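You operate a simulated robot arm through the tools that you are given. There is no shell and no other tool.

You are at the controls of a simulated two-armed robot. One attempt, no reset.

## Task
Lift the cone off the flow table and crank 3 drops.
Fine: free the table and press reset once first; cone on the rubber mat.

Only the result counts: the job must be done as asked and must still hold three seconds after the hand-in. Knocking over, shifting, dropping, spilling or breaking anything else fails it.

## Robot
Two 7-joint arms with two-finger parallel grippers on one trunk that stands fixed in place. Base frame: the origin is at the foot of the trunk, x ahead of it, y to its left, z up; the work surface is at about z = 850. Readings come in mm, degrees, newtons and seconds.
The left shoulder is at [30, 119, 1110], the right one opposite. With the tool pointing down near the work surface each hand reaches from about 220 to 660 mm from the base axis, measured 20 degrees to its own side. Payload 3.43 kg a hand.
The tool frame of a hand sits at the grasp point between the pads (the TCP): z along the fingers, y along the line on which they close. The tips reach 30 mm beyond it. Largest opening 94 mm; finger width 28, thickness 10; the body of the gripper, 50 by 96 mm, starts 55 mm behind the TCP.
Orientation is told as [roll, pitch, yaw] about the base's x, y, z axes, in that order, counted from this pose: with the fingers straight down and closing along the base's y, the tool's x points along the base's -x, its y along +y and its z along -z.

## Interface
- The arms move only by the tool nudge_tool. It takes "left_rows", "right_rows" or both (then of equal length, played together; a hand with none holds still); each is a list of rows, each an object (a shift or turn left out is 0, a gripper value left out holds the last) with "translation": the shift along the tool's x, y, z in units of 500 mm (1.0 is 500 mm), a list of three; "dr": the turn, a rotation vector about the tool's x, y, z in units of 180 degrees (1.0 is 180 degrees), a list of three; "jaw": the gripper command, from -1 (fully open) to 1 (shut), values between in proportion. In form: [{"translation": [dx, dy, dz], "dr": [wx, wy, wz], "jaw": jaw}, ...]. A call has 1 to 20 rows; each row is the pose to reach, as a shift and turn from the pose commanded when the call began, along the tool's axes at that moment. A call with a number of a shift or a turn outside -1 to 1 is refused whole. A row lasts 0.2 s, in which the tool goes at most 50 mm and 8.6 degrees; a call with a longer step from one row to the next is refused whole, and so is a gripper value outside its range. Where a pose cannot be reached the arm comes as near as it can. A force on the tool above 40 N (or 10 N above the force at the start of the call, whichever is more), or a blocked arm, ends the call early, and 0.2 s more pass. Each finger travels about 72 mm/s and halts on what it meets, pressing with about 35 N; the grip force reading is that of the motor and also rises with nothing between the fingers. The clock runs only during rows and for 0.2 s after the last one: add rows that repeat a pose to give the fingers time. The reply holds the time, the measured pose of the TCP, the force on the tool along the base axes, the opening and the grip force, in the units named above and with some noise, with the torque about the TCP (base axes, N m) and any sound that the robot's microphone picked up.
- Cameras (640 x 400 px; columns grow to the right, rows downward): "scene" is now at [38.9, -4.9, 1803.6]; the picture's right is [-0.07, -1.00, 0.00], its down [-0.85, 0.06, -0.53] and it looks along [0.53, -0.04, -0.85] (base axes); focal length 376 px, centre (320, 200). "left" rides on the left gripper at [76, -14, -102] in its tool frame; the picture's right is [0.18, 0.98, 0.00], its down [-0.75, 0.14, -0.64] and it looks along [-0.63, 0.12, 0.77] (tool axes); focal length 243 px, centre (320, 200). "right" rides on the right gripper at [76, 14, -102] in its tool frame; the picture's right is [-0.18, 0.98, 0.00], its down [-0.75, -0.14, -0.64] and it looks along [-0.63, -0.12, 0.77] (tool axes); focal length 243 px, centre (320, 200). There is no depth. A picture from a camera that has moved, and an enlarged one, comes with that camera's place and axes in the base frame and with its lens.
- snapshot(camera): a new picture of that camera. The clock stands still meanwhile.
- slide_trunk(by): slides the trunk up (or, below 0, down) by that many mm; the arms and the scene camera ride with it, the base frame stays. It gives what a move gives, with no picture.
- turn_head(pan, tilt): turns the head with the scene camera to pan (to the left, within 143 degrees either way) and tilt (down, from -29 to 69), counted from straight ahead of the robot. It gives what a move gives.
- zoom(camera, box): a new picture of the part [left, top, right, bottom] of that camera's present view, enlarged. The clock stands still meanwhile.
- hand_in(): hands the job in; it is judged then, once.

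Places have to be worked out from the pictures, the camera data and where the tool is seen. Open the grippers and draw the arms clear of the work before you hand the job in, unless the task says otherwise.

The tools are called after "Request:" as a command line: name --argument value ..., lists and objects as JSON in quotes. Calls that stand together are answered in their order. nudge_tool: Moves the arms, as the interface text tells. Its arguments: {"type":"object","properties":{"left_rows":{"type":"array"},"right_rows":{"type":"array"}},"required":[]} The other tools are called the same way: slide_trunk (by) slides the trunk up or down; turn_head (pan, tilt) turns the head that bears the scene camera; snapshot (camera) takes a picture; zoom (camera, box) takes an enlarged picture of a part of a camera's view; hand_in () hands the job in.

At the start:

```text
clock: 0.0
left_position: [423.2, 71.4, 1203.7]
left_ee_rot: [0.0, 0.0, 0.1]
left_force: [0.2, 0.5, 0.4]
left_torque: [0.0, 0.0, -0.03]
left_gripper_width: 94.1
left_gripper_force: 0.1
right_position: [459.2, -378.3, 1208.8]
right_ee_rot: [0.1, 0.0, 0.0]
right_force: [-0.7, -0.3, -0.2]
right_torque: [-0.03, 0.04, 0.01]
right_gripper_width: 94.0
right_gripper_force: 0.0
trunk travel left (down, up): [-375.0, 35.0]
head pan, tilt: [-3.8, 57.9]
```

scene: 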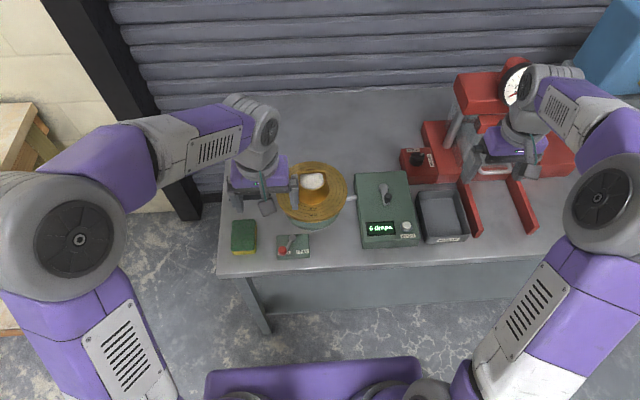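
right: 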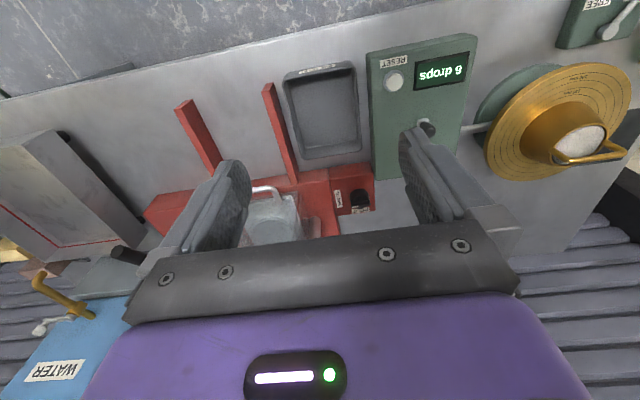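
left: 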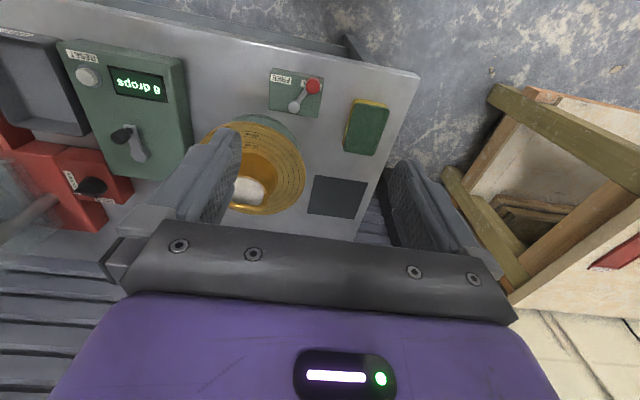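

I see a flow table with a brass disc and cone at left, a green lever box (FREE?), a green counter box with crank and RESET button, and a dark mat. I'll zoom in to read the labels and find the shapes before moving.

Request:
zoom --camera "scene" --box '[220, 150, 360, 270]'

Request:
zoom --camera "scene" --box '[340, 150, 480, 260]'

Request:
zoom --camera "left" --box '[180, 50, 420, 230]'

Request:
zoom --camera "left" --box '[0, 20, 200, 240]'

Request:
zoom --camera "right" --box '[350, 20, 640, 200]'

```text
3.33 times, centred on (290, 210) of scene
camera zoom: at [38.9, -4.9, 1803.6], right [-0.07, -1.0, 0.0], down [-0.85, 0.06, -0.53], along [0.53, -0.04, -0.85], focal length 1253 px, centre (420, 167)
```

zoom: 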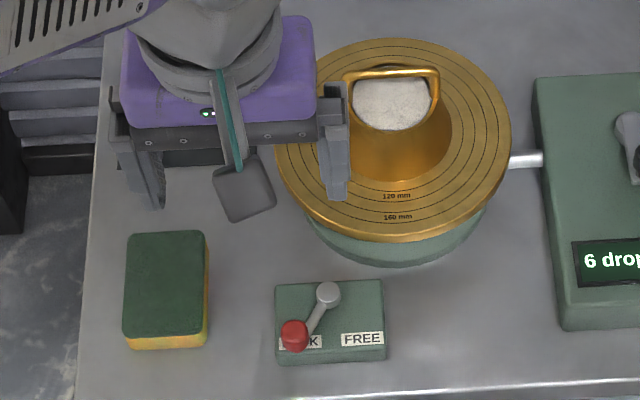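

```text
3.64 times, centred on (410, 205) of scene
camera zoom: at [38.9, -4.9, 1803.6], right [-0.07, -1.0, 0.0], down [-0.85, 0.06, -0.53], along [0.53, -0.04, -0.85], focal length 1367 px, centre (-7, 182)
```

zoom: 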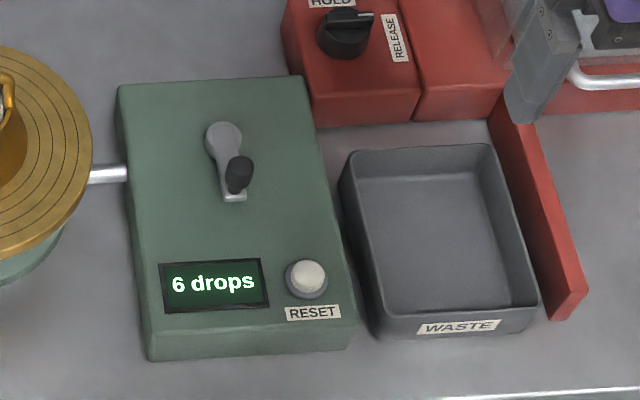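

```text
2.22 times, centred on (300, 140) of left
camera zoom: at [347.6, 57.9, 1306.0], right [-0.18, 0.98, 0.0], down [0.75, 0.14, 0.64], along [0.63, 0.12, -0.77], focal length 539 px, centre (364, 333)
```

zoom: 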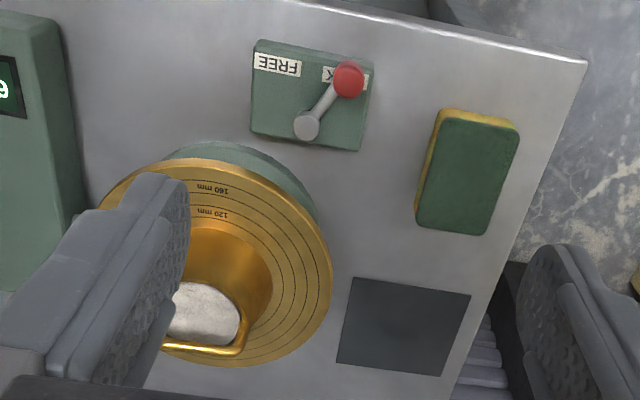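

```text
1.82 times, centred on (100, 130) of left
camera zoom: at [347.6, 57.9, 1306.0], right [-0.18, 0.98, 0.0], down [0.75, 0.14, 0.64], along [0.63, 0.12, -0.77], focal length 441 px, centre (720, 327)
```

zoom: 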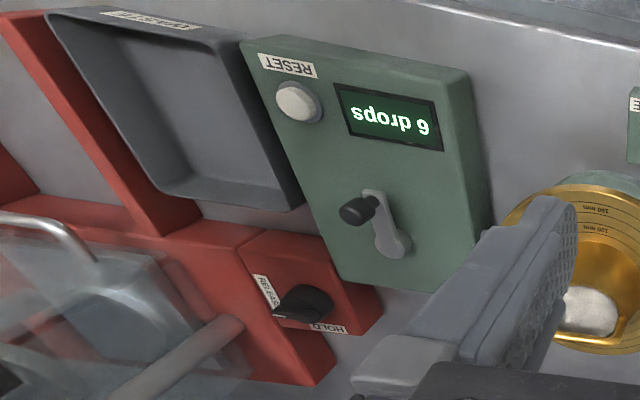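

```text
2.21 times, centred on (495, 110) of right
camera zoom: at [381.4, -364.7, 1309.6], right [0.18, 0.98, 0.0], down [0.75, -0.14, 0.64], along [0.63, -0.12, -0.77], focal length 535 px, centre (-66, 399)
```

zoom: 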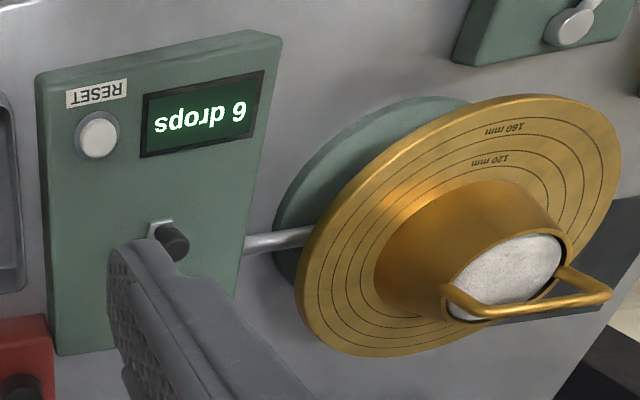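

The lever sits at LOCK, the counter shows 6 drops, and the cone has a bail handle on top. I'll zoom in tighter on the lever, the cone handle and the crank to get accurate places.

Request:
zoom --camera "scene" --box '[275, 228, 315, 262]'

Request:
zoom --camera "scene" --box '[285, 160, 345, 215]'

Request:
zoom --camera "scene" --box '[370, 175, 410, 215]'

Request:
zoom --camera "left" --box '[260, 60, 340, 120]'

Request:
zoom --camera "right" --box '[500, 80, 640, 190]'

Request:
zoom --camera "left" --box '[70, 60, 190, 180]'

```text
11.76 times, centred on (295, 245) of scene
camera zoom: at [38.9, -4.9, 1803.6], right [-0.07, -1.0, 0.0], down [-0.85, 0.06, -0.53], along [0.53, -0.04, -0.85], focal length 4422 px, centre (614, -329)
```

zoom: 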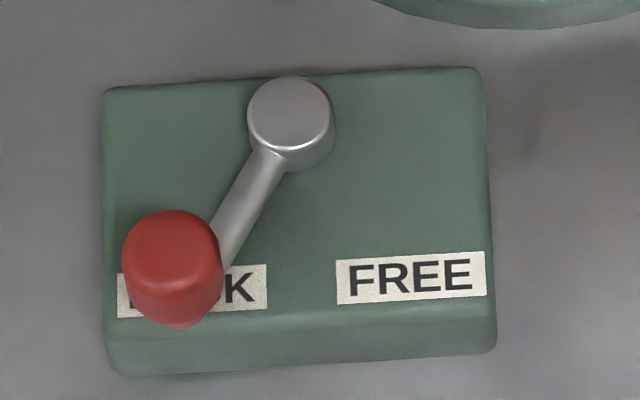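

```text
7.27 times, centred on (315, 188) of scene
camera zoom: at [38.9, -4.9, 1803.6], right [-0.07, -1.0, 0.0], down [-0.85, 0.06, -0.53], along [0.53, -0.04, -0.85], focal length 2734 px, centre (356, 291)
```

zoom: 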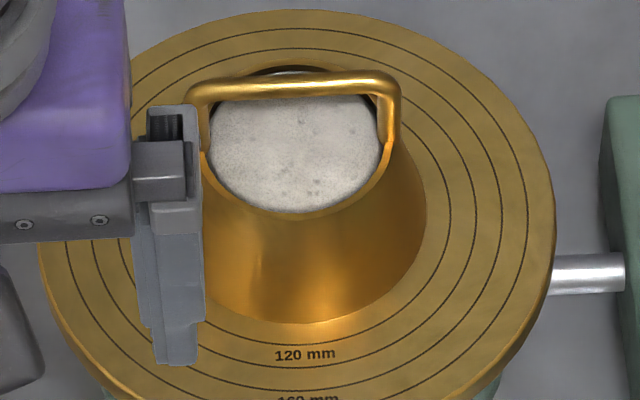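

```text
10.00 times, centred on (390, 195) of scene
camera zoom: at [38.9, -4.9, 1803.6], right [-0.07, -1.0, 0.0], down [-0.85, 0.06, -0.53], along [0.53, -0.04, -0.85], focal length 3759 px, centre (-380, 250)
```

zoom: 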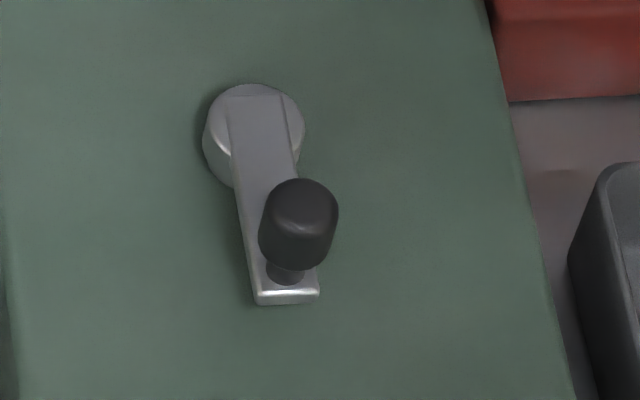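

```text
6.67 times, centred on (300, 90) of left
camera zoom: at [347.6, 57.9, 1306.0], right [-0.18, 0.98, 0.0], down [0.75, 0.14, 0.64], along [0.63, 0.12, -0.77], focal length 1618 px, centre (453, 933)
```

zoom: 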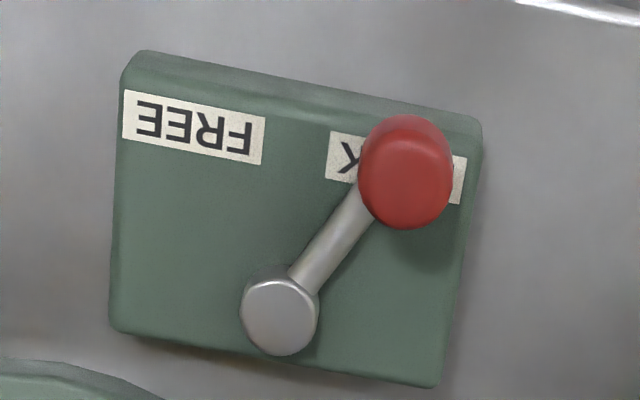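

```text
3.64 times, centred on (570, 135) of right
camera zoom: at [381.4, -364.7, 1309.6], right [0.18, 0.98, 0.0], down [0.75, -0.14, 0.64], along [0.63, -0.12, -0.77], focal length 882 px, centre (-589, 436)
```

zoom: 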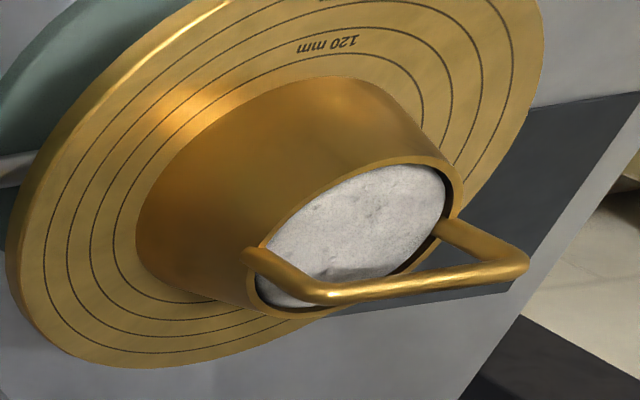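

```text
3.33 times, centred on (130, 120) of left
camera zoom: at [347.6, 57.9, 1306.0], right [-0.18, 0.98, 0.0], down [0.75, 0.14, 0.64], along [0.63, 0.12, -0.77], focal length 809 px, centre (953, 467)
```

zoom: 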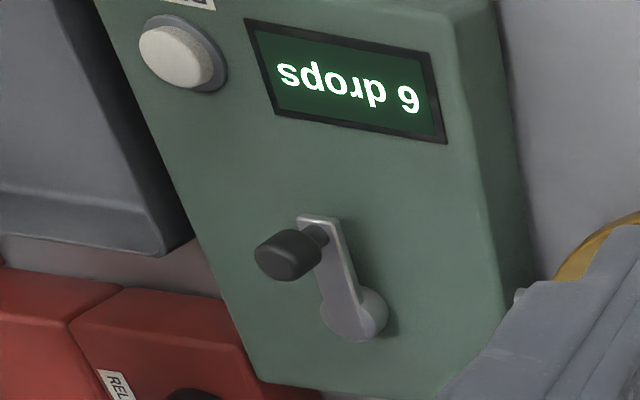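

The lever knob is near (452, 67, ~905) with its pivot near (492, 40), and FREE lies toward -y. The reset button is near (500, -267, ~906). I'll bring both closed hands nearby at a safe height to get closer views.

Request:
nudge_tool --left_rows '[{"translation": [-0.01, 0.016, 0.08], "jaw": 1}, {"translation": [-0.02, 0.032, 0.16], "jaw": 1}, {"translation": [-0.03, 0.048, 0.24], "jaw": 1}, {"translation": [-0.04, 0.064, 0.32], "jaw": 1}, {"translation": [-0.05, 0.08, 0.4], "jaw": 1}, {"translation": [-0.05, 0.08, 0.4], "jaw": 1}]' --right_rows '[{"translation": [-0.0164, 0.044, 0.06], "jaw": 1}, {"translation": [-0.0328, 0.089, 0.12], "jaw": 1}, {"translation": [-0.049, 0.133, 0.18], "jaw": 1}, {"translation": [-0.0656, 0.178, 0.24], "jaw": 1}, {"translation": [-0.082, 0.222, 0.3], "jaw": 1}, {"translation": [-0.082, 0.222, 0.3], "jaw": 1}]'

```text
clock: 1.4
left_position: [446.4, 110.0, 1002.8]
left_ee_rot: [0.0, -0.1, -0.1]
left_force: [0.7, -0.5, -0.7]
left_torque: [0.0, -0.02, 0.0]
left_gripper_width: 0.1
left_gripper_force: 33.6
right_position: [500.8, -265.9, 1058.7]
right_ee_rot: [-0.1, -0.2, -0.1]
right_force: [0.0, 0.5, 0.5]
right_torque: [0.02, 0.0, 0.02]
right_gripper_width: 0.0
right_gripper_force: 33.3
trunk travel left (down, up): [-375.0, 35.0]
head pan, tilt: [-3.8, 57.9]
```

Both hands arrived as commanded. I'll take fresh pictures from all cameras.

Request:
snapshot --camera "scene"

Request:
snapshot --camera "left"

Request:
snapshot --camera "right"

```text
taken
camera scene: at [37.5, -5.5, 1803.6], right [-0.07, -1.0, 0.0], down [-0.84, 0.06, -0.53], along [0.53, -0.03, -0.85], focal length 376 px, centre (320, 200)
```

scene: 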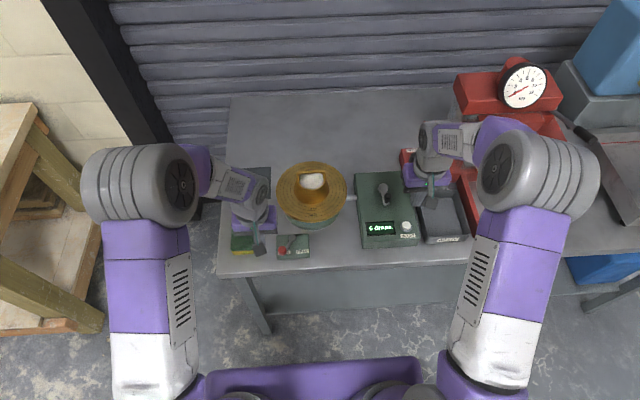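

```text
taken
camera left: at [371.1, 96.9, 1106.4], right [-0.18, 0.98, 0.0], down [0.75, 0.14, 0.64], along [0.63, 0.12, -0.77], focal length 243 px, centre (320, 200)
```

left: 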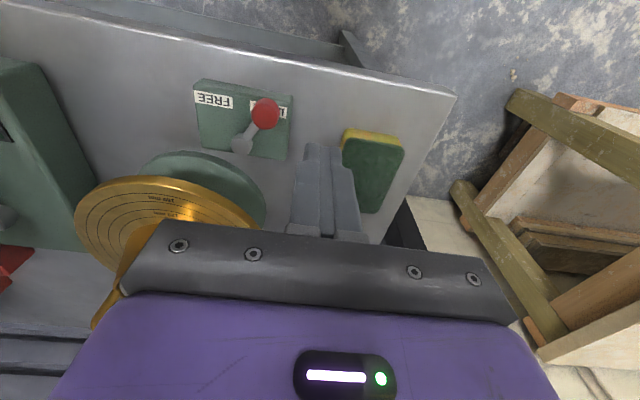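

```text
taken
camera right: at [422.5, -251.8, 1160.0], right [0.18, 0.98, 0.0], down [0.75, -0.14, 0.64], along [0.63, -0.12, -0.77], focal length 243 px, centre (320, 200)
```

right: 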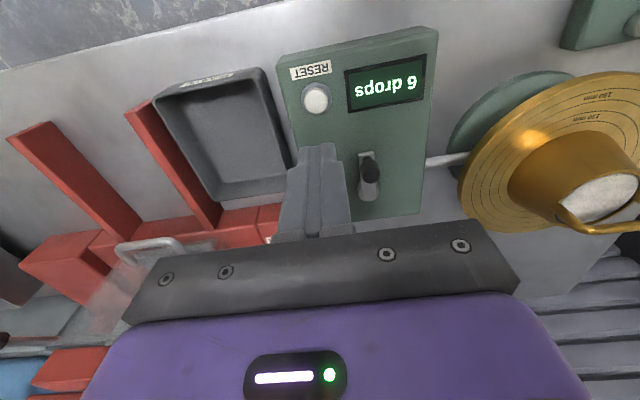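

The knob is in view of the left hand camera. I'll zoom on it and on the crank/reset in the right camera to triangulate against the earlier views.

Request:
zoom --camera "left" --box '[180, 70, 310, 170]'

Request:
zoom --camera "right" --box '[270, 40, 430, 220]'

Request:
zoom --camera "scene" --box '[225, 160, 355, 265]'

Request:
zoom --camera "scene" --box '[350, 165, 430, 250]'

```text
4.00 times, centred on (245, 120) of left
camera zoom: at [371.1, 96.9, 1106.4], right [-0.18, 0.98, 0.0], down [0.75, 0.14, 0.64], along [0.63, 0.12, -0.77], focal length 970 px, centre (620, 520)
```

zoom: 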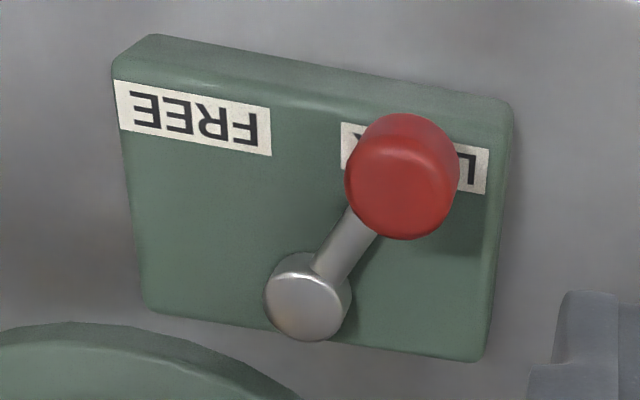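

```text
2.22 times, centred on (350, 130) of right
camera zoom: at [422.5, -251.8, 1160.0], right [0.18, 0.98, 0.0], down [0.75, -0.14, 0.64], along [0.63, -0.12, -0.77], focal length 539 px, centre (253, 356)
```

zoom: 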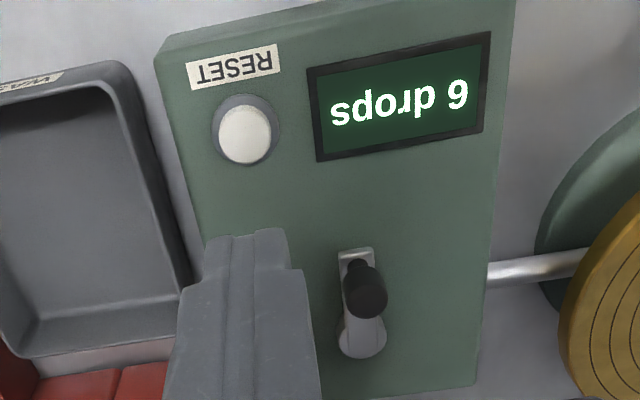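

```text
3.81 times, centred on (290, 212) of scene
camera zoom: at [37.5, -5.5, 1803.6], right [-0.07, -1.0, 0.0], down [-0.84, 0.06, -0.53], along [0.53, -0.03, -0.85], focal length 1432 px, centre (434, 152)
```

zoom: 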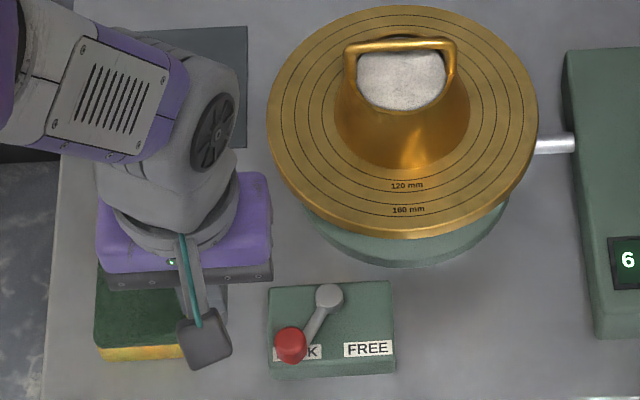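

```text
4.71 times, centred on (390, 208) of scene
camera zoom: at [37.5, -5.5, 1803.6], right [-0.07, -1.0, 0.0], down [-0.84, 0.06, -0.53], along [0.53, -0.03, -0.85], focal length 1769 px, centre (-9, 165)
```

zoom: 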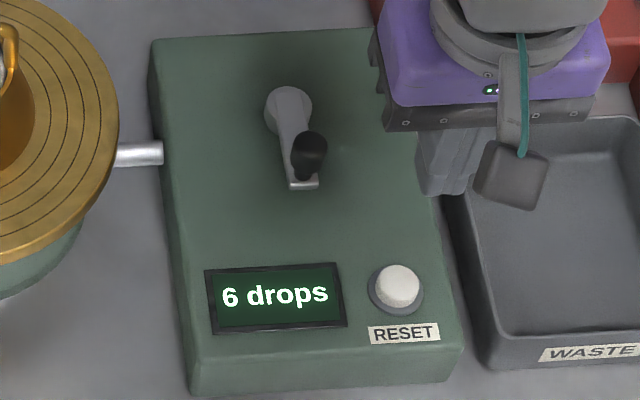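

Triangulating gives the knob at about (453, 66, 904), its pivot at (497, 41) and the box top near z 876. I'll lower the closed left fingers beside the knob on its +y side, with tips at about z 891, and then check with a picture.

Request:
nudge_tool --left_rows '[{"translation": [0, 0, 0.06]}, {"translation": [0, 0, 0.12]}, {"translation": [0, 0, 0.164]}, {"translation": [0, 0, 0.164]}]'

Request:
zoom --camera "left" --box '[180, 50, 380, 200]'

Request:
zoom --camera "scene" --box '[250, 210, 320, 260]'

```text
clock: 2.4
left_position: [446.7, 109.5, 918.9]
left_ee_rot: [-0.1, 0.0, 0.1]
left_force: [0.3, 0.0, 0.0]
left_torque: [0.0, 0.01, 0.01]
left_gripper_width: 0.0
left_gripper_force: 33.4
right_position: [499.2, -265.3, 1058.3]
right_ee_rot: [0.0, 0.0, 0.1]
right_force: [-0.2, 0.4, 0.1]
right_torque: [-0.01, 0.05, -0.01]
right_gripper_width: 0.1
right_gripper_force: 33.3
trunk travel left (down, up): [-375.0, 35.0]
head pan, tilt: [-3.8, 57.9]
```

```text
2.67 times, centred on (280, 125) of left
camera zoom: at [371.0, 96.0, 1022.3], right [-0.18, 0.98, 0.0], down [0.75, 0.14, 0.64], along [0.63, 0.12, -0.77], focal length 647 px, centre (427, 400)
```

zoom: 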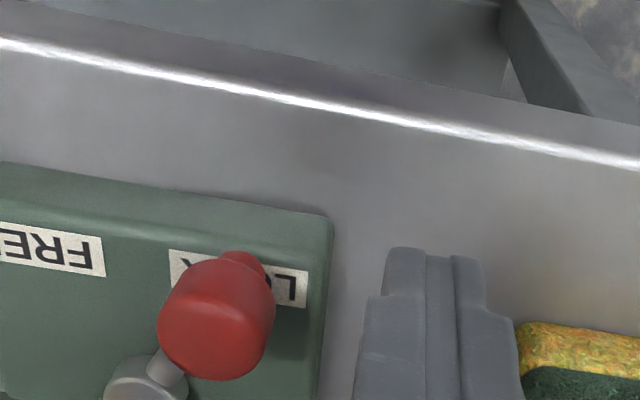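

```text
8.00 times, centred on (285, 235) of scene
camera zoom: at [38.5, -5.0, 1803.6], right [-0.07, -1.0, 0.0], down [-0.85, 0.06, -0.53], along [0.53, -0.04, -0.85], focal length 3007 px, centre (600, -80)
```

zoom: 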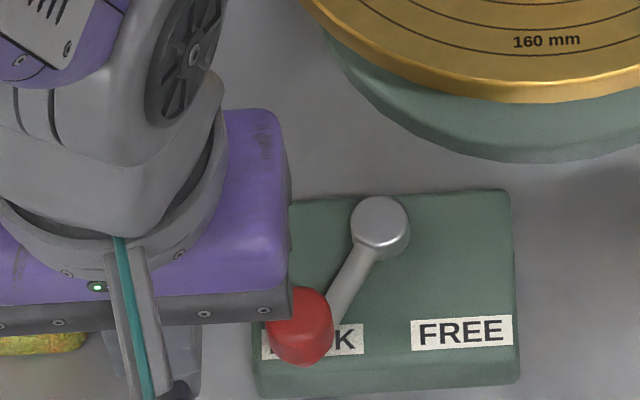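

The tips are beside the knob at the right height. I'll push gently in -y through the arc toward FREE, stopping short of pressing hard on the stop.

Request:
nudge_tool --left_rows '[{"translation": [0, -0.03, 0]}, {"translation": [0, -0.05, 0]}, {"translation": [0, -0.066, 0]}, {"translation": [0, -0.082, 0]}, {"translation": [0, -0.098, 0]}, {"translation": [0, -0.114, 0]}, {"translation": [0, -0.13, 0]}, {"translation": [0, -0.144, 0]}, {"translation": [0, -0.144, 0]}]'

Request:
zoom --camera "scene" --box '[250, 210, 330, 260]'

Request:
zoom --camera "left" --box '[180, 50, 380, 200]'

```text
clock: 4.4
left_position: [447.4, 39.1, 920.5]
left_ee_rot: [0.0, 0.0, 0.0]
left_force: [-0.3, 0.2, 0.7]
left_torque: [-0.02, 0.01, -0.01]
left_gripper_width: 0.1
left_gripper_force: 33.3
right_position: [501.2, -265.6, 1057.9]
right_ee_rot: [-0.1, 0.0, 0.0]
right_force: [0.4, -0.2, 0.3]
right_torque: [-0.02, 0.02, -0.04]
right_gripper_width: 0.1
right_gripper_force: 33.1
trunk travel left (down, up): [-375.0, 35.0]
head pan, tilt: [-3.8, 57.9]
```

```text
8.00 times, centred on (290, 235) of scene
camera zoom: at [39.0, -4.6, 1803.6], right [-0.07, -1.0, 0.0], down [-0.85, 0.06, -0.53], along [0.53, -0.04, -0.85], focal length 3007 px, centre (560, -80)
```

zoom: 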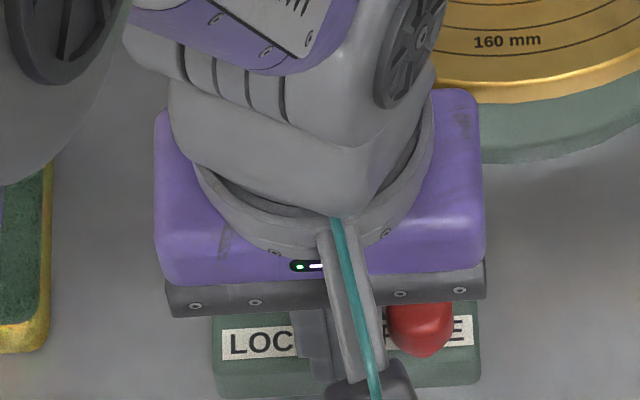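

```text
2.67 times, centred on (280, 125) of left
camera zoom: at [371.9, 25.7, 1024.9], right [-0.18, 0.98, 0.0], down [0.75, 0.14, 0.64], along [0.63, 0.12, -0.77], focal length 647 px, centre (427, 400)
```

zoom: 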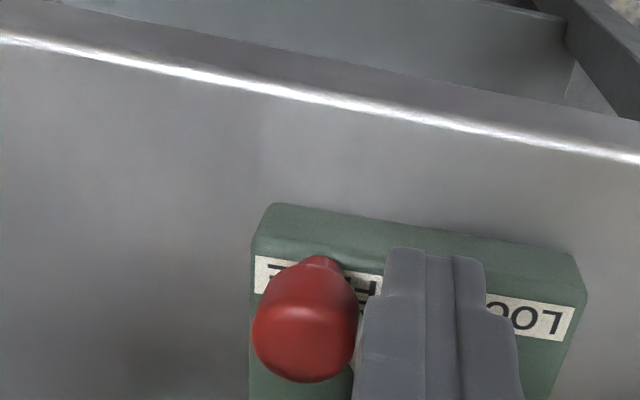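

The knob has swung to the FREE label, at about y 14. I'll press a few millimetres more in small steps to feel whether it has reached its stop.

Request:
nudge_tool --left_rows '[{"translation": [0, -0.004, 0]}, {"translation": [0, -0.008, 0]}, {"translation": [0, -0.012, 0]}]'

Request:
zoom --camera "left" --box '[180, 50, 380, 200]'

```text
clock: 5.2
left_position: [449.5, 34.2, 921.2]
left_ee_rot: [0.0, 0.0, -0.1]
left_force: [-0.4, 0.0, -0.1]
left_torque: [-0.02, 0.02, 0.02]
left_gripper_width: 0.1
left_gripper_force: 32.8
right_position: [500.2, -265.6, 1058.4]
right_ee_rot: [0.0, 0.0, 0.0]
right_force: [0.5, 0.1, -0.1]
right_torque: [0.01, -0.02, -0.01]
right_gripper_width: 0.3
right_gripper_force: 32.5
trunk travel left (down, up): [-375.0, 35.0]
head pan, tilt: [-3.8, 57.9]
```

```text
2.67 times, centred on (280, 125) of left
camera zoom: at [373.0, 20.5, 1024.4], right [-0.18, 0.98, 0.0], down [0.75, 0.14, 0.64], along [0.63, 0.12, -0.77], focal length 647 px, centre (427, 400)
```

zoom: 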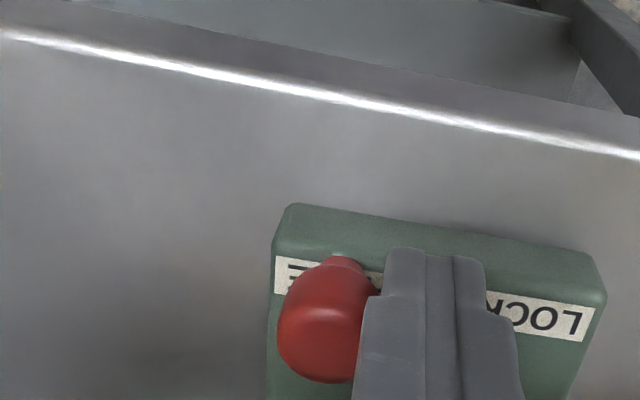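

The knob stayed put while the finger closed the gap, so the lever had snapped ahead. I'll push a little more to confirm the stop.

Request:
nudge_tool --left_rows '[{"translation": [0, -0.004, 0]}, {"translation": [0, -0.008, 0]}, {"translation": [0, -0.01, 0]}]'

Request:
zoom --camera "left" --box '[180, 50, 380, 200]'

```text
clock: 6.0
left_position: [449.6, 34.5, 919.7]
left_ee_rot: [0.1, -0.1, 0.2]
left_force: [3.2, 21.6, 8.6]
left_torque: [0.42, -0.12, 0.14]
left_gripper_width: 0.3
left_gripper_force: 33.0
right_position: [500.7, -263.2, 1059.5]
right_ee_rot: [-0.1, 0.0, 0.0]
right_force: [-0.1, -0.1, 0.6]
right_torque: [-0.06, 0.01, -0.02]
right_gripper_width: 0.1
right_gripper_force: 32.8
trunk travel left (down, up): [-375.0, 35.0]
head pan, tilt: [-3.8, 57.9]
```

```text
2.67 times, centred on (280, 125) of left
camera zoom: at [373.0, 19.0, 1024.0], right [-0.19, 0.98, 0.0], down [0.75, 0.14, 0.64], along [0.63, 0.12, -0.77], focal length 647 px, centre (427, 400)
```

zoom: 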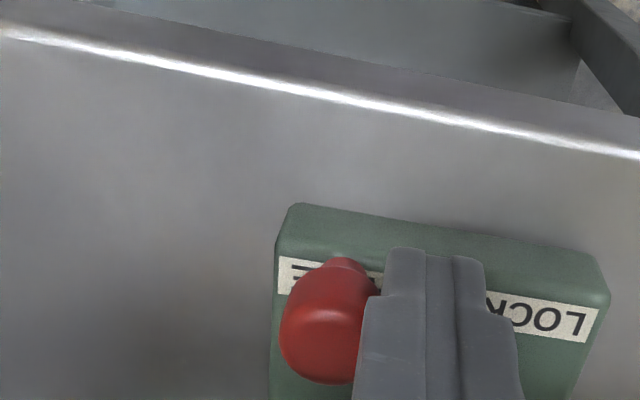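

The lever is firmly against its FREE stop (about 21 N). I'll back the left hand off and lift it clear while the right hand descends over the reset button, triangulated at (501, -270, 907).

Request:
nudge_tool --left_rows '[{"translation": [0, 0.04, 0]}, {"translation": [0, 0.05, -0.06]}, {"translation": [0, 0.05, -0.14]}, {"translation": [0, 0.05, -0.22]}, {"translation": [0, 0.05, -0.26]}]' --right_rows '[{"translation": [0, -0.005, 0.06]}, {"translation": [0, -0.01, 0.12]}, {"translation": [0, -0.01, 0.18]}, {"translation": [0, -0.01, 0.222]}, {"translation": [0, -0.01, 0.222]}]'

Request:
zoom --camera "right" --box '[240, 60, 440, 190]'

Request:
zoom --camera "scene" --box '[350, 165, 430, 250]'

Request:
zoom --camera "scene" --box '[230, 150, 350, 265]'

```text
clock: 7.2
left_position: [450.6, 53.5, 1051.7]
left_ee_rot: [0.0, 0.0, 0.0]
left_force: [0.3, 0.2, -0.6]
left_torque: [-0.01, 0.01, 0.02]
left_gripper_width: 0.2
left_gripper_force: 33.2
right_position: [499.7, -269.9, 947.3]
right_ee_rot: [0.1, 0.0, 0.0]
right_force: [-0.3, -0.9, -0.3]
right_torque: [0.04, 0.01, 0.0]
right_gripper_width: 0.2
right_gripper_force: 32.7
trunk travel left (down, up): [-375.0, 35.0]
head pan, tilt: [-3.8, 57.9]
```

```text
3.08 times, centred on (340, 125) of right
camera zoom: at [422.3, -256.9, 1048.5], right [0.18, 0.98, 0.0], down [0.75, -0.14, 0.64], along [0.63, -0.12, -0.77], focal length 746 px, centre (258, 431)
```

zoom: 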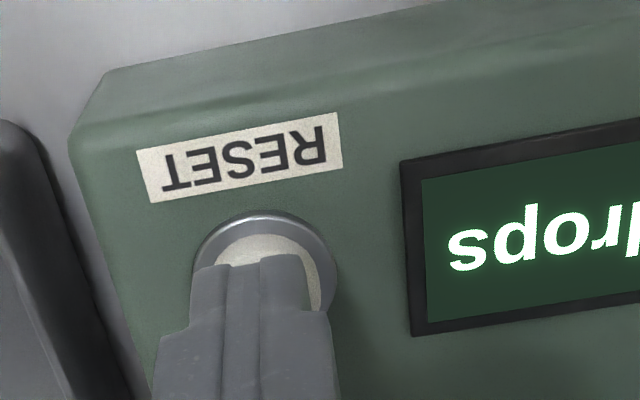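

```text
4.71 times, centred on (390, 208) of scene
camera zoom: at [38.7, -5.2, 1803.6], right [-0.07, -1.0, 0.0], down [-0.85, 0.06, -0.53], along [0.53, -0.04, -0.85], focal length 1769 px, centre (-9, 165)
```

zoom: 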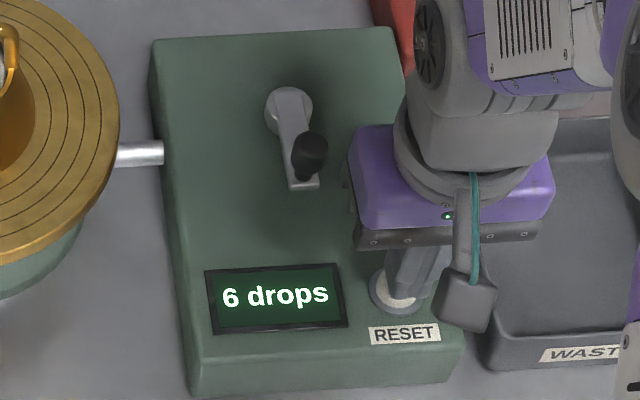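

```text
3.48 times, centred on (290, 208) of scene
camera zoom: at [38.7, -5.2, 1803.6], right [-0.07, -1.0, 0.0], down [-0.85, 0.06, -0.53], along [0.53, -0.04, -0.85], focal length 1308 px, centre (424, 174)
```

zoom: 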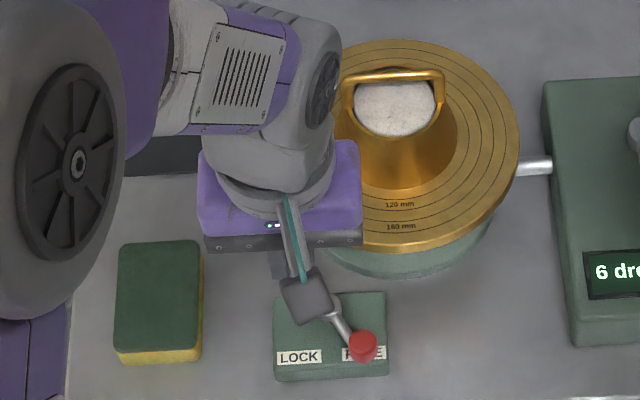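

The lever now points to FREE, and the right fingertips hover about 10 mm above the reset button. I'll press down in small steps and read the force and the counter.

Request:
nudge_tool --right_rows '[{"translation": [0, 0.002, 0.012]}, {"translation": [0, 0.002, 0.018]}, {"translation": [0, 0.002, 0.021]}, {"translation": [0, 0.002, 0.024]}, {"translation": [0, 0.002, 0.027]}]'

Request:
zoom --camera "scene" --box '[350, 165, 430, 250]'

Request:
zoom --camera "right" --box '[240, 60, 440, 190]'

```text
clock: 8.4
left_position: [449.8, 54.1, 1052.5]
left_ee_rot: [-0.1, -0.1, -0.1]
left_force: [1.1, 0.8, 0.4]
left_torque: [-0.02, 0.03, 0.0]
left_gripper_width: 0.0
left_gripper_force: 33.5
right_position: [500.8, -271.2, 936.8]
right_ee_rot: [-0.1, -0.2, 0.0]
right_force: [-2.5, 1.8, 13.6]
right_torque: [0.04, 0.05, 0.01]
right_gripper_width: 0.0
right_gripper_force: 32.8
trunk travel left (down, up): [-375.0, 35.0]
head pan, tilt: [-3.8, 57.9]
heard: click
```

```text
4.71 times, centred on (390, 208) of scene
camera zoom: at [37.1, -3.8, 1803.7], right [-0.07, -1.0, 0.0], down [-0.84, 0.06, -0.53], along [0.53, -0.04, -0.85], focal length 1769 px, centre (-9, 165)
```

zoom: 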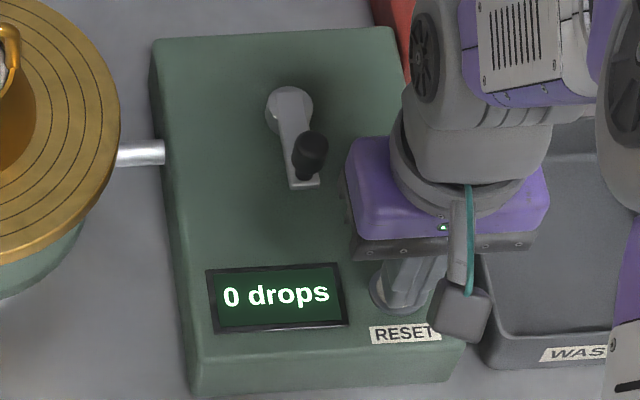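

```text
3.08 times, centred on (340, 125) of right
camera zoom: at [422.0, -256.6, 1037.0], right [0.18, 0.98, 0.0], down [0.75, -0.14, 0.64], along [0.63, -0.12, -0.76], focal length 746 px, centre (258, 431)
```

zoom: 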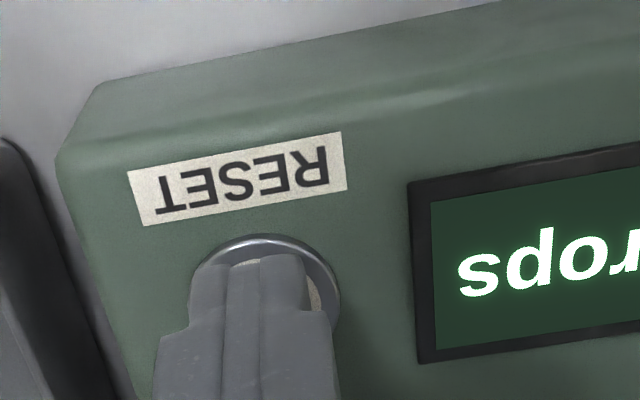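

Reset registered: a click sounded and the counter reads 0. I'll lift the right hand straight off, then look at the cone from several cameras.

Request:
nudge_tool --right_rows '[{"translation": [0, 0, -0.06]}, {"translation": [0, 0, -0.14]}, {"translation": [0, 0, -0.22]}, {"translation": [0, 0, -0.26]}]'

Request:
snapshot --camera "left"

Request:
snapshot --camera "right"

Request:
zoom --camera "scene" --box '[270, 150, 350, 235]'

```text
clock: 9.4
left_position: [451.2, 54.4, 1051.4]
left_ee_rot: [0.0, 0.0, 0.0]
left_force: [0.1, -0.4, -0.1]
left_torque: [-0.04, -0.02, 0.03]
left_gripper_width: 0.1
left_gripper_force: 33.2
right_position: [500.6, -271.7, 1065.0]
right_ee_rot: [0.1, 0.0, -0.1]
right_force: [-0.1, -0.2, -0.5]
right_torque: [0.0, -0.02, -0.03]
right_gripper_width: 0.0
right_gripper_force: 32.9
trunk travel left (down, up): [-375.0, 35.0]
head pan, tilt: [-3.8, 57.9]
```

```text
taken
camera left: at [374.1, 40.5, 1154.9], right [-0.18, 0.98, 0.0], down [0.75, 0.14, 0.64], along [0.63, 0.12, -0.77], focal length 243 px, centre (320, 200)
```

left: 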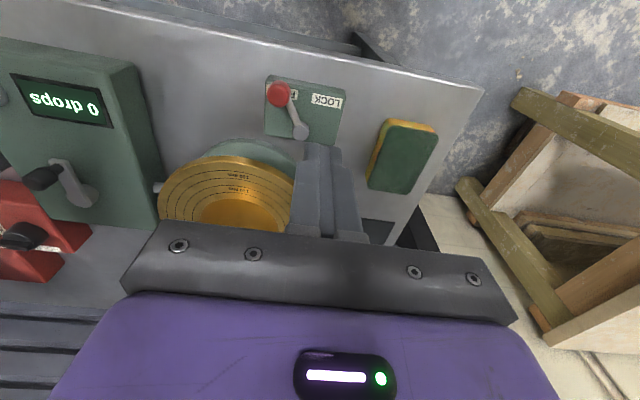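

```text
taken
camera right: at [424.0, -258.3, 1166.0], right [0.18, 0.98, 0.0], down [0.75, -0.14, 0.64], along [0.63, -0.12, -0.77], focal length 243 px, centre (320, 200)
```

right: 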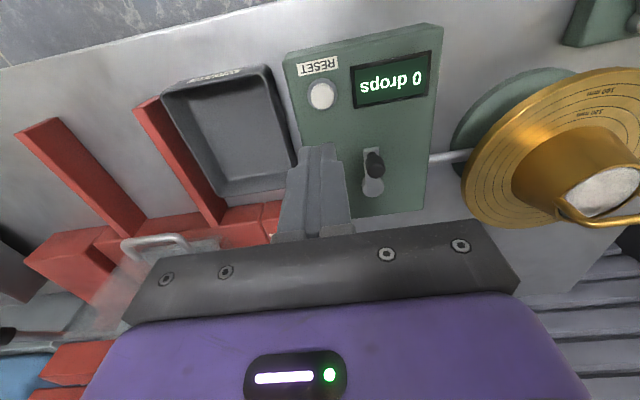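

```text
4.71 times, centred on (310, 192) of scene
camera zoom: at [38.4, -4.6, 1803.6], right [-0.07, -1.0, 0.0], down [-0.85, 0.06, -0.53], along [0.53, -0.04, -0.85], focal length 1769 px, centre (367, 235)
```

zoom: 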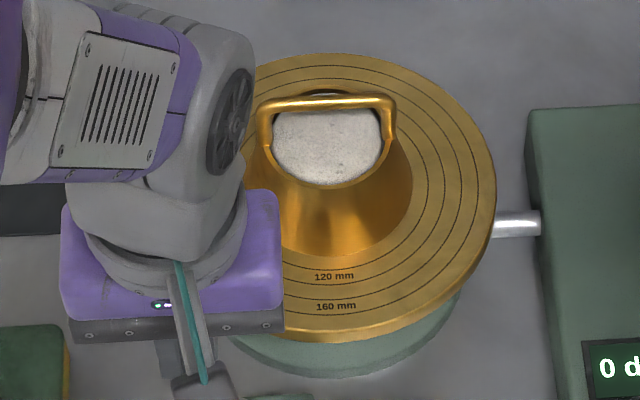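

I'll zoom the right camera on the cone so I can triangulate the handle against the scene view.

Request:
zoom --camera "right" --box '[450, 60, 640, 240]'

Request:
zoom --camera "scene" --box '[290, 160, 340, 200]'

```text
2.22 times, centred on (545, 150) of right
camera zoom: at [424.0, -258.3, 1166.0], right [0.18, 0.98, 0.0], down [0.75, -0.14, 0.64], along [0.63, -0.12, -0.77], focal length 539 px, centre (-180, 311)
```

zoom: 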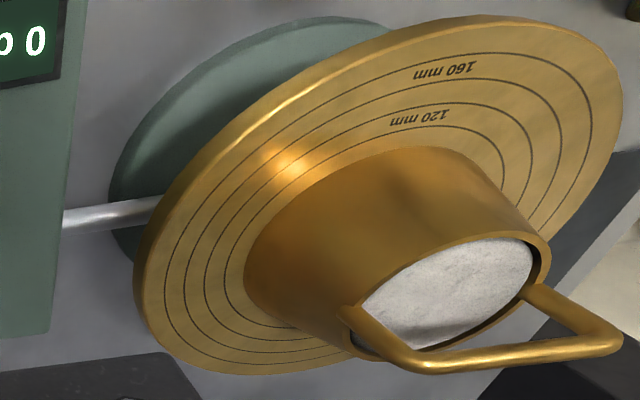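

```text
10.00 times, centred on (315, 180) of scene
camera zoom: at [38.4, -4.6, 1803.6], right [-0.07, -1.0, 0.0], down [-0.85, 0.06, -0.53], along [0.53, -0.04, -0.85], focal length 3759 px, centre (370, 400)
```

zoom: 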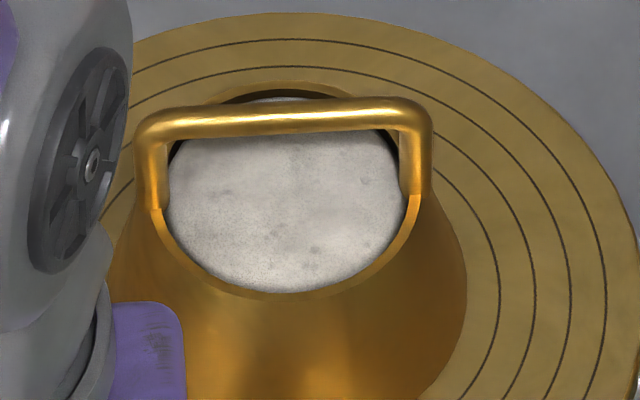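

The handle bar runs from about (613, -56) to (620, 14) at z≈1018, so the cone centre is near (616, -21). The mat centre is near (710, 167), which may be at the edge of reach. I'll test that with the empty left hand at a safe height before grasping.

Request:
nudge_tool --left_rows '[{"translation": [-0.04, 0.06, 0.0], "jaw": -1}, {"translation": [-0.1, 0.12, 0.0]}, {"translation": [-0.17, 0.16, 0.0]}, {"translation": [-0.25, 0.19, 0.0]}, {"translation": [-0.33, 0.21, 0.03]}, {"translation": [-0.41, 0.226, 0.06]}, {"translation": [-0.47, 0.226, 0.08]}, {"translation": [-0.52, 0.226, 0.1]}, {"translation": [-0.52, 0.226, 0.1]}]'

Request:
snapshot --camera "scene"

Request:
snapshot --camera "left"

```text
clock: 11.4
left_position: [649.4, 165.4, 1018.9]
left_ee_rot: [0.0, 0.0, 0.0]
left_force: [-0.9, 0.6, 0.0]
left_torque: [0.0, 0.01, -0.03]
left_gripper_width: 93.9
left_gripper_force: 0.1
left hand out of reach, approached as far as the arm can: row 7, 8, 9
right_position: [501.5, -272.2, 1064.0]
right_ee_rot: [0.0, -0.1, 0.0]
right_force: [-0.4, 0.1, 0.3]
right_torque: [-0.04, 0.02, 0.0]
right_gripper_width: 0.1
right_gripper_force: 33.2
trunk travel left (down, up): [-375.0, 35.0]
head pan, tilt: [-3.8, 57.9]
```

```text
taken
camera scene: at [38.3, -5.0, 1803.6], right [-0.07, -1.0, 0.0], down [-0.85, 0.06, -0.53], along [0.53, -0.04, -0.85], focal length 376 px, centre (320, 200)
```

scene: 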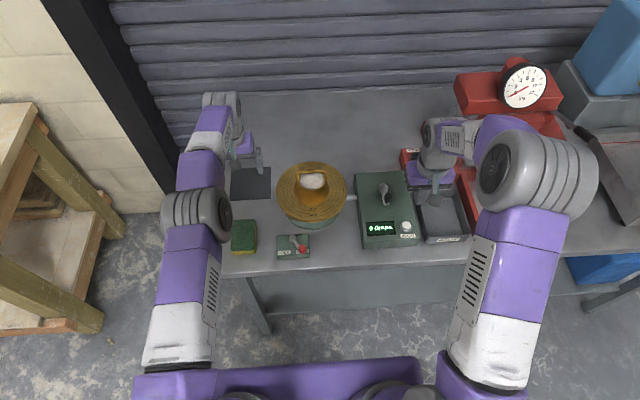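

```text
taken
camera left: at [574.4, 152.6, 1122.2], right [-0.18, 0.98, 0.0], down [0.75, 0.14, 0.64], along [0.63, 0.12, -0.77], focal length 243 px, centre (320, 200)
```

left: 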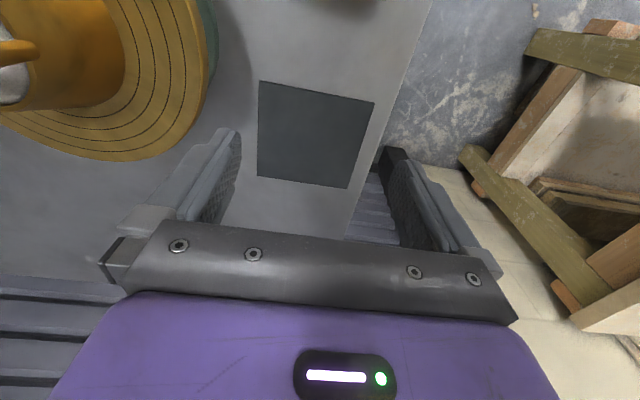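

Tool-down, the left arm falls about 60 mm short of the mat centre (710, 166). Tilting the fingers forward (negative pitch) pulls the wrist back, so I'll test a 35° tilt here in free space.

Request:
nudge_tool --left_rows '[{"dr": [0, -0.04, 0]}, {"dr": [0, -0.08, 0]}, {"dr": [0, -0.12, 0]}, {"dr": [0, -0.16, 0]}, {"dr": [0, -0.1944, 0]}, {"dr": [0, -0.1944, 0]}, {"dr": [0, -0.1944, 0]}]'

Request:
snapshot --camera "scene"

Request:
snapshot --camera "left"

```text
clock: 13.0
left_position: [649.7, 166.3, 1017.6]
left_ee_rot: [0.0, -35.0, 0.0]
left_force: [-0.6, -0.2, 1.2]
left_torque: [0.01, 0.02, 0.02]
left_gripper_width: 94.0
left_gripper_force: 0.1
right_position: [502.2, -273.4, 1064.3]
right_ee_rot: [-0.1, 0.0, 0.0]
right_force: [0.2, -0.1, -0.5]
right_torque: [0.02, 0.01, 0.0]
right_gripper_width: 0.1
right_gripper_force: 33.1
trunk travel left (down, up): [-375.0, 35.0]
head pan, tilt: [-3.8, 57.9]
```

```text
taken
camera scene: at [39.0, -5.0, 1803.6], right [-0.07, -1.0, 0.0], down [-0.85, 0.06, -0.53], along [0.53, -0.04, -0.85], focal length 376 px, centre (320, 200)
```

scene: 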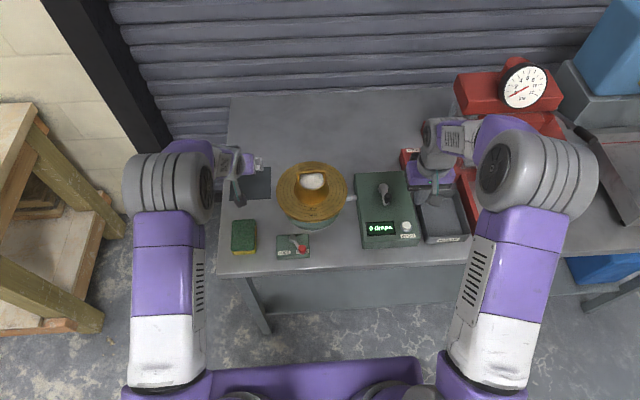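

```text
taken
camera left: at [529.0, 151.9, 1058.4], right [-0.15, 0.98, -0.11], down [0.25, 0.14, 0.96], along [0.96, 0.12, -0.27], focal length 243 px, centre (320, 200)
```

left: 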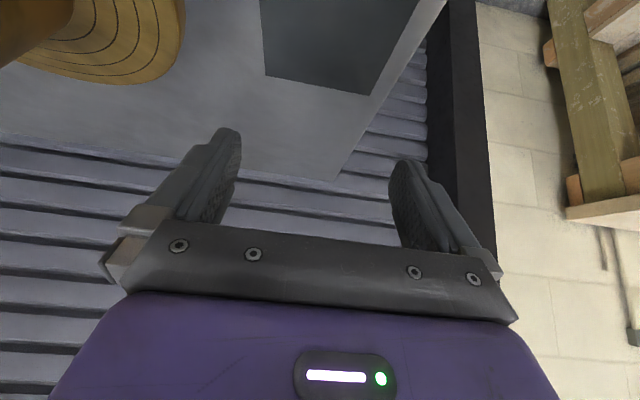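

The 35° tilt was held and the arm folded back, so there is spare reach. I'll test the actual placing pose over the mat, with the TCP near (703, 166, 941), while the hand is empty.

Request:
nudge_tool --left_rows '[{"translation": [0, 0, 0.06]}, {"translation": [0, 0, 0.12]}, {"translation": [0, 0, 0.187]}, {"translation": [0, 0, 0.187]}]'

Request:
snapshot --camera "left"

Request:
zoom --camera "scene" --box '[200, 130, 300, 220]'

```text
clock: 14.0
left_position: [702.6, 164.5, 940.1]
left_ee_rot: [0.1, -34.9, 0.0]
left_force: [-0.2, -0.2, 1.2]
left_torque: [0.0, -0.03, 0.06]
left_gripper_width: 94.4
left_gripper_force: 0.1
right_position: [500.7, -272.5, 1062.9]
right_ee_rot: [-0.1, 0.0, 0.1]
right_force: [-0.8, -0.5, 0.1]
right_torque: [0.01, -0.04, -0.01]
right_gripper_width: 0.0
right_gripper_force: 32.7
trunk travel left (down, up): [-375.0, 35.0]
head pan, tilt: [-3.8, 57.9]
```

```text
taken
camera left: at [581.9, 150.5, 981.0], right [-0.15, 0.98, -0.11], down [0.25, 0.14, 0.96], along [0.96, 0.12, -0.27], focal length 243 px, centre (320, 200)
```

left: 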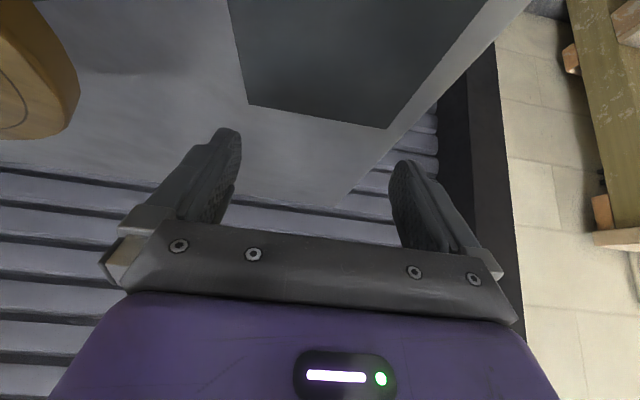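

```text
4.44 times, centred on (250, 175) of scene
camera zoom: at [37.9, -5.1, 1803.6], right [-0.07, -1.0, 0.0], down [-0.84, 0.06, -0.53], along [0.53, -0.04, -0.85], focal length 1671 px, centre (631, 311)
```

zoom: 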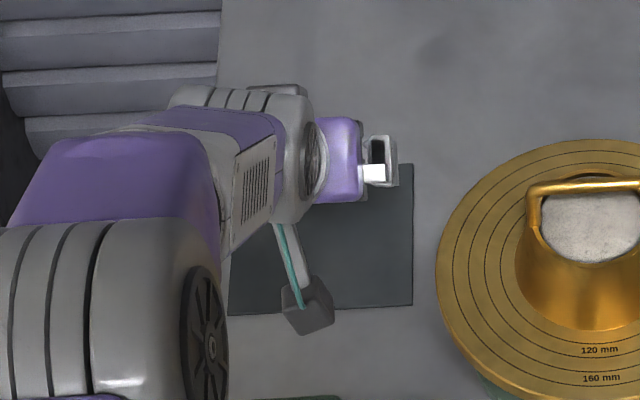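

The tilted placing pose is reachable. I'll retreat along the tool axis and swing the open, tilted hand to a pre-grasp behind and above the cone handle, with the TCP near (559, -21, 1093).

Request:
nudge_tool --left_rows '[{"translation": [0, 0, -0.08], "jaw": -1}, {"translation": [0, 0, -0.16]}, {"translation": [0, 0, -0.24]}, {"translation": [0.02, 0, -0.32]}, {"translation": [0.04, -0.03, -0.38]}, {"translation": [0.06, -0.09, -0.415]}, {"translation": [0.06, -0.18, -0.415]}, {"translation": [0.06, -0.27, -0.415]}, {"translation": [0.06, -0.34, -0.415]}, {"translation": [0.06, -0.371, -0.415]}, {"translation": [0.06, -0.371, -0.415]}]'

Request:
snapshot --camera "left"

Request:
zoom --camera "scene" --box '[260, 140, 360, 220]'

Request:
snapshot --camera "right"

```text
clock: 16.4
left_position: [562.6, -21.0, 1093.6]
left_ee_rot: [-0.1, -35.0, -0.1]
left_force: [1.1, 0.2, 0.3]
left_torque: [0.03, 0.01, 0.0]
left_gripper_width: 93.9
left_gripper_force: 0.1
right_position: [501.7, -272.8, 1064.0]
right_ee_rot: [0.0, -0.1, 0.0]
right_force: [-0.1, -0.6, -0.1]
right_torque: [0.03, 0.03, 0.01]
right_gripper_width: 0.3
right_gripper_force: 33.1
trunk travel left (down, up): [-375.0, 35.0]
head pan, tilt: [-3.8, 57.9]
```

```text
taken
camera left: at [441.5, -34.3, 1135.2], right [-0.15, 0.98, -0.11], down [0.25, 0.14, 0.96], along [0.96, 0.12, -0.27], focal length 243 px, centre (320, 200)
```

left: 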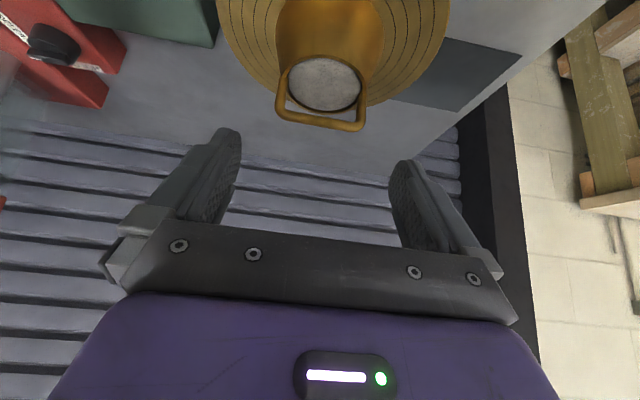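

```text
5.00 times, centred on (310, 180) of scene
camera zoom: at [38.8, -4.7, 1803.6], right [-0.07, -1.0, 0.0], down [-0.85, 0.06, -0.53], along [0.53, -0.04, -0.85], focal length 1880 px, centre (370, 300)
```

zoom: 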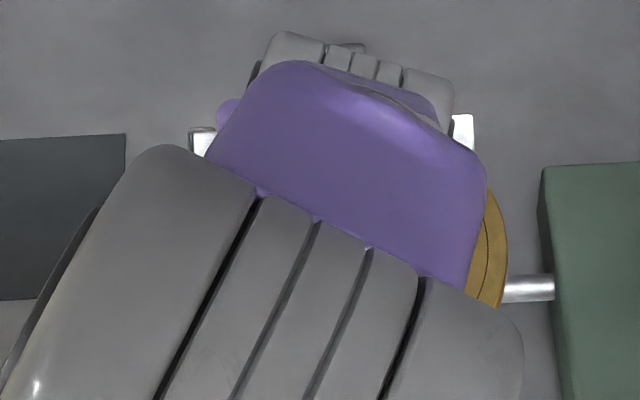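

```text
taken
camera right: at [424.4, -258.4, 1165.6], right [0.18, 0.98, 0.0], down [0.75, -0.14, 0.64], along [0.63, -0.12, -0.77], focal length 243 px, centre (320, 200)
```

right: 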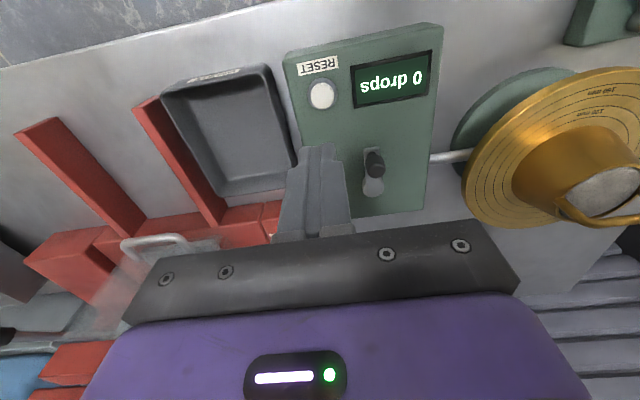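

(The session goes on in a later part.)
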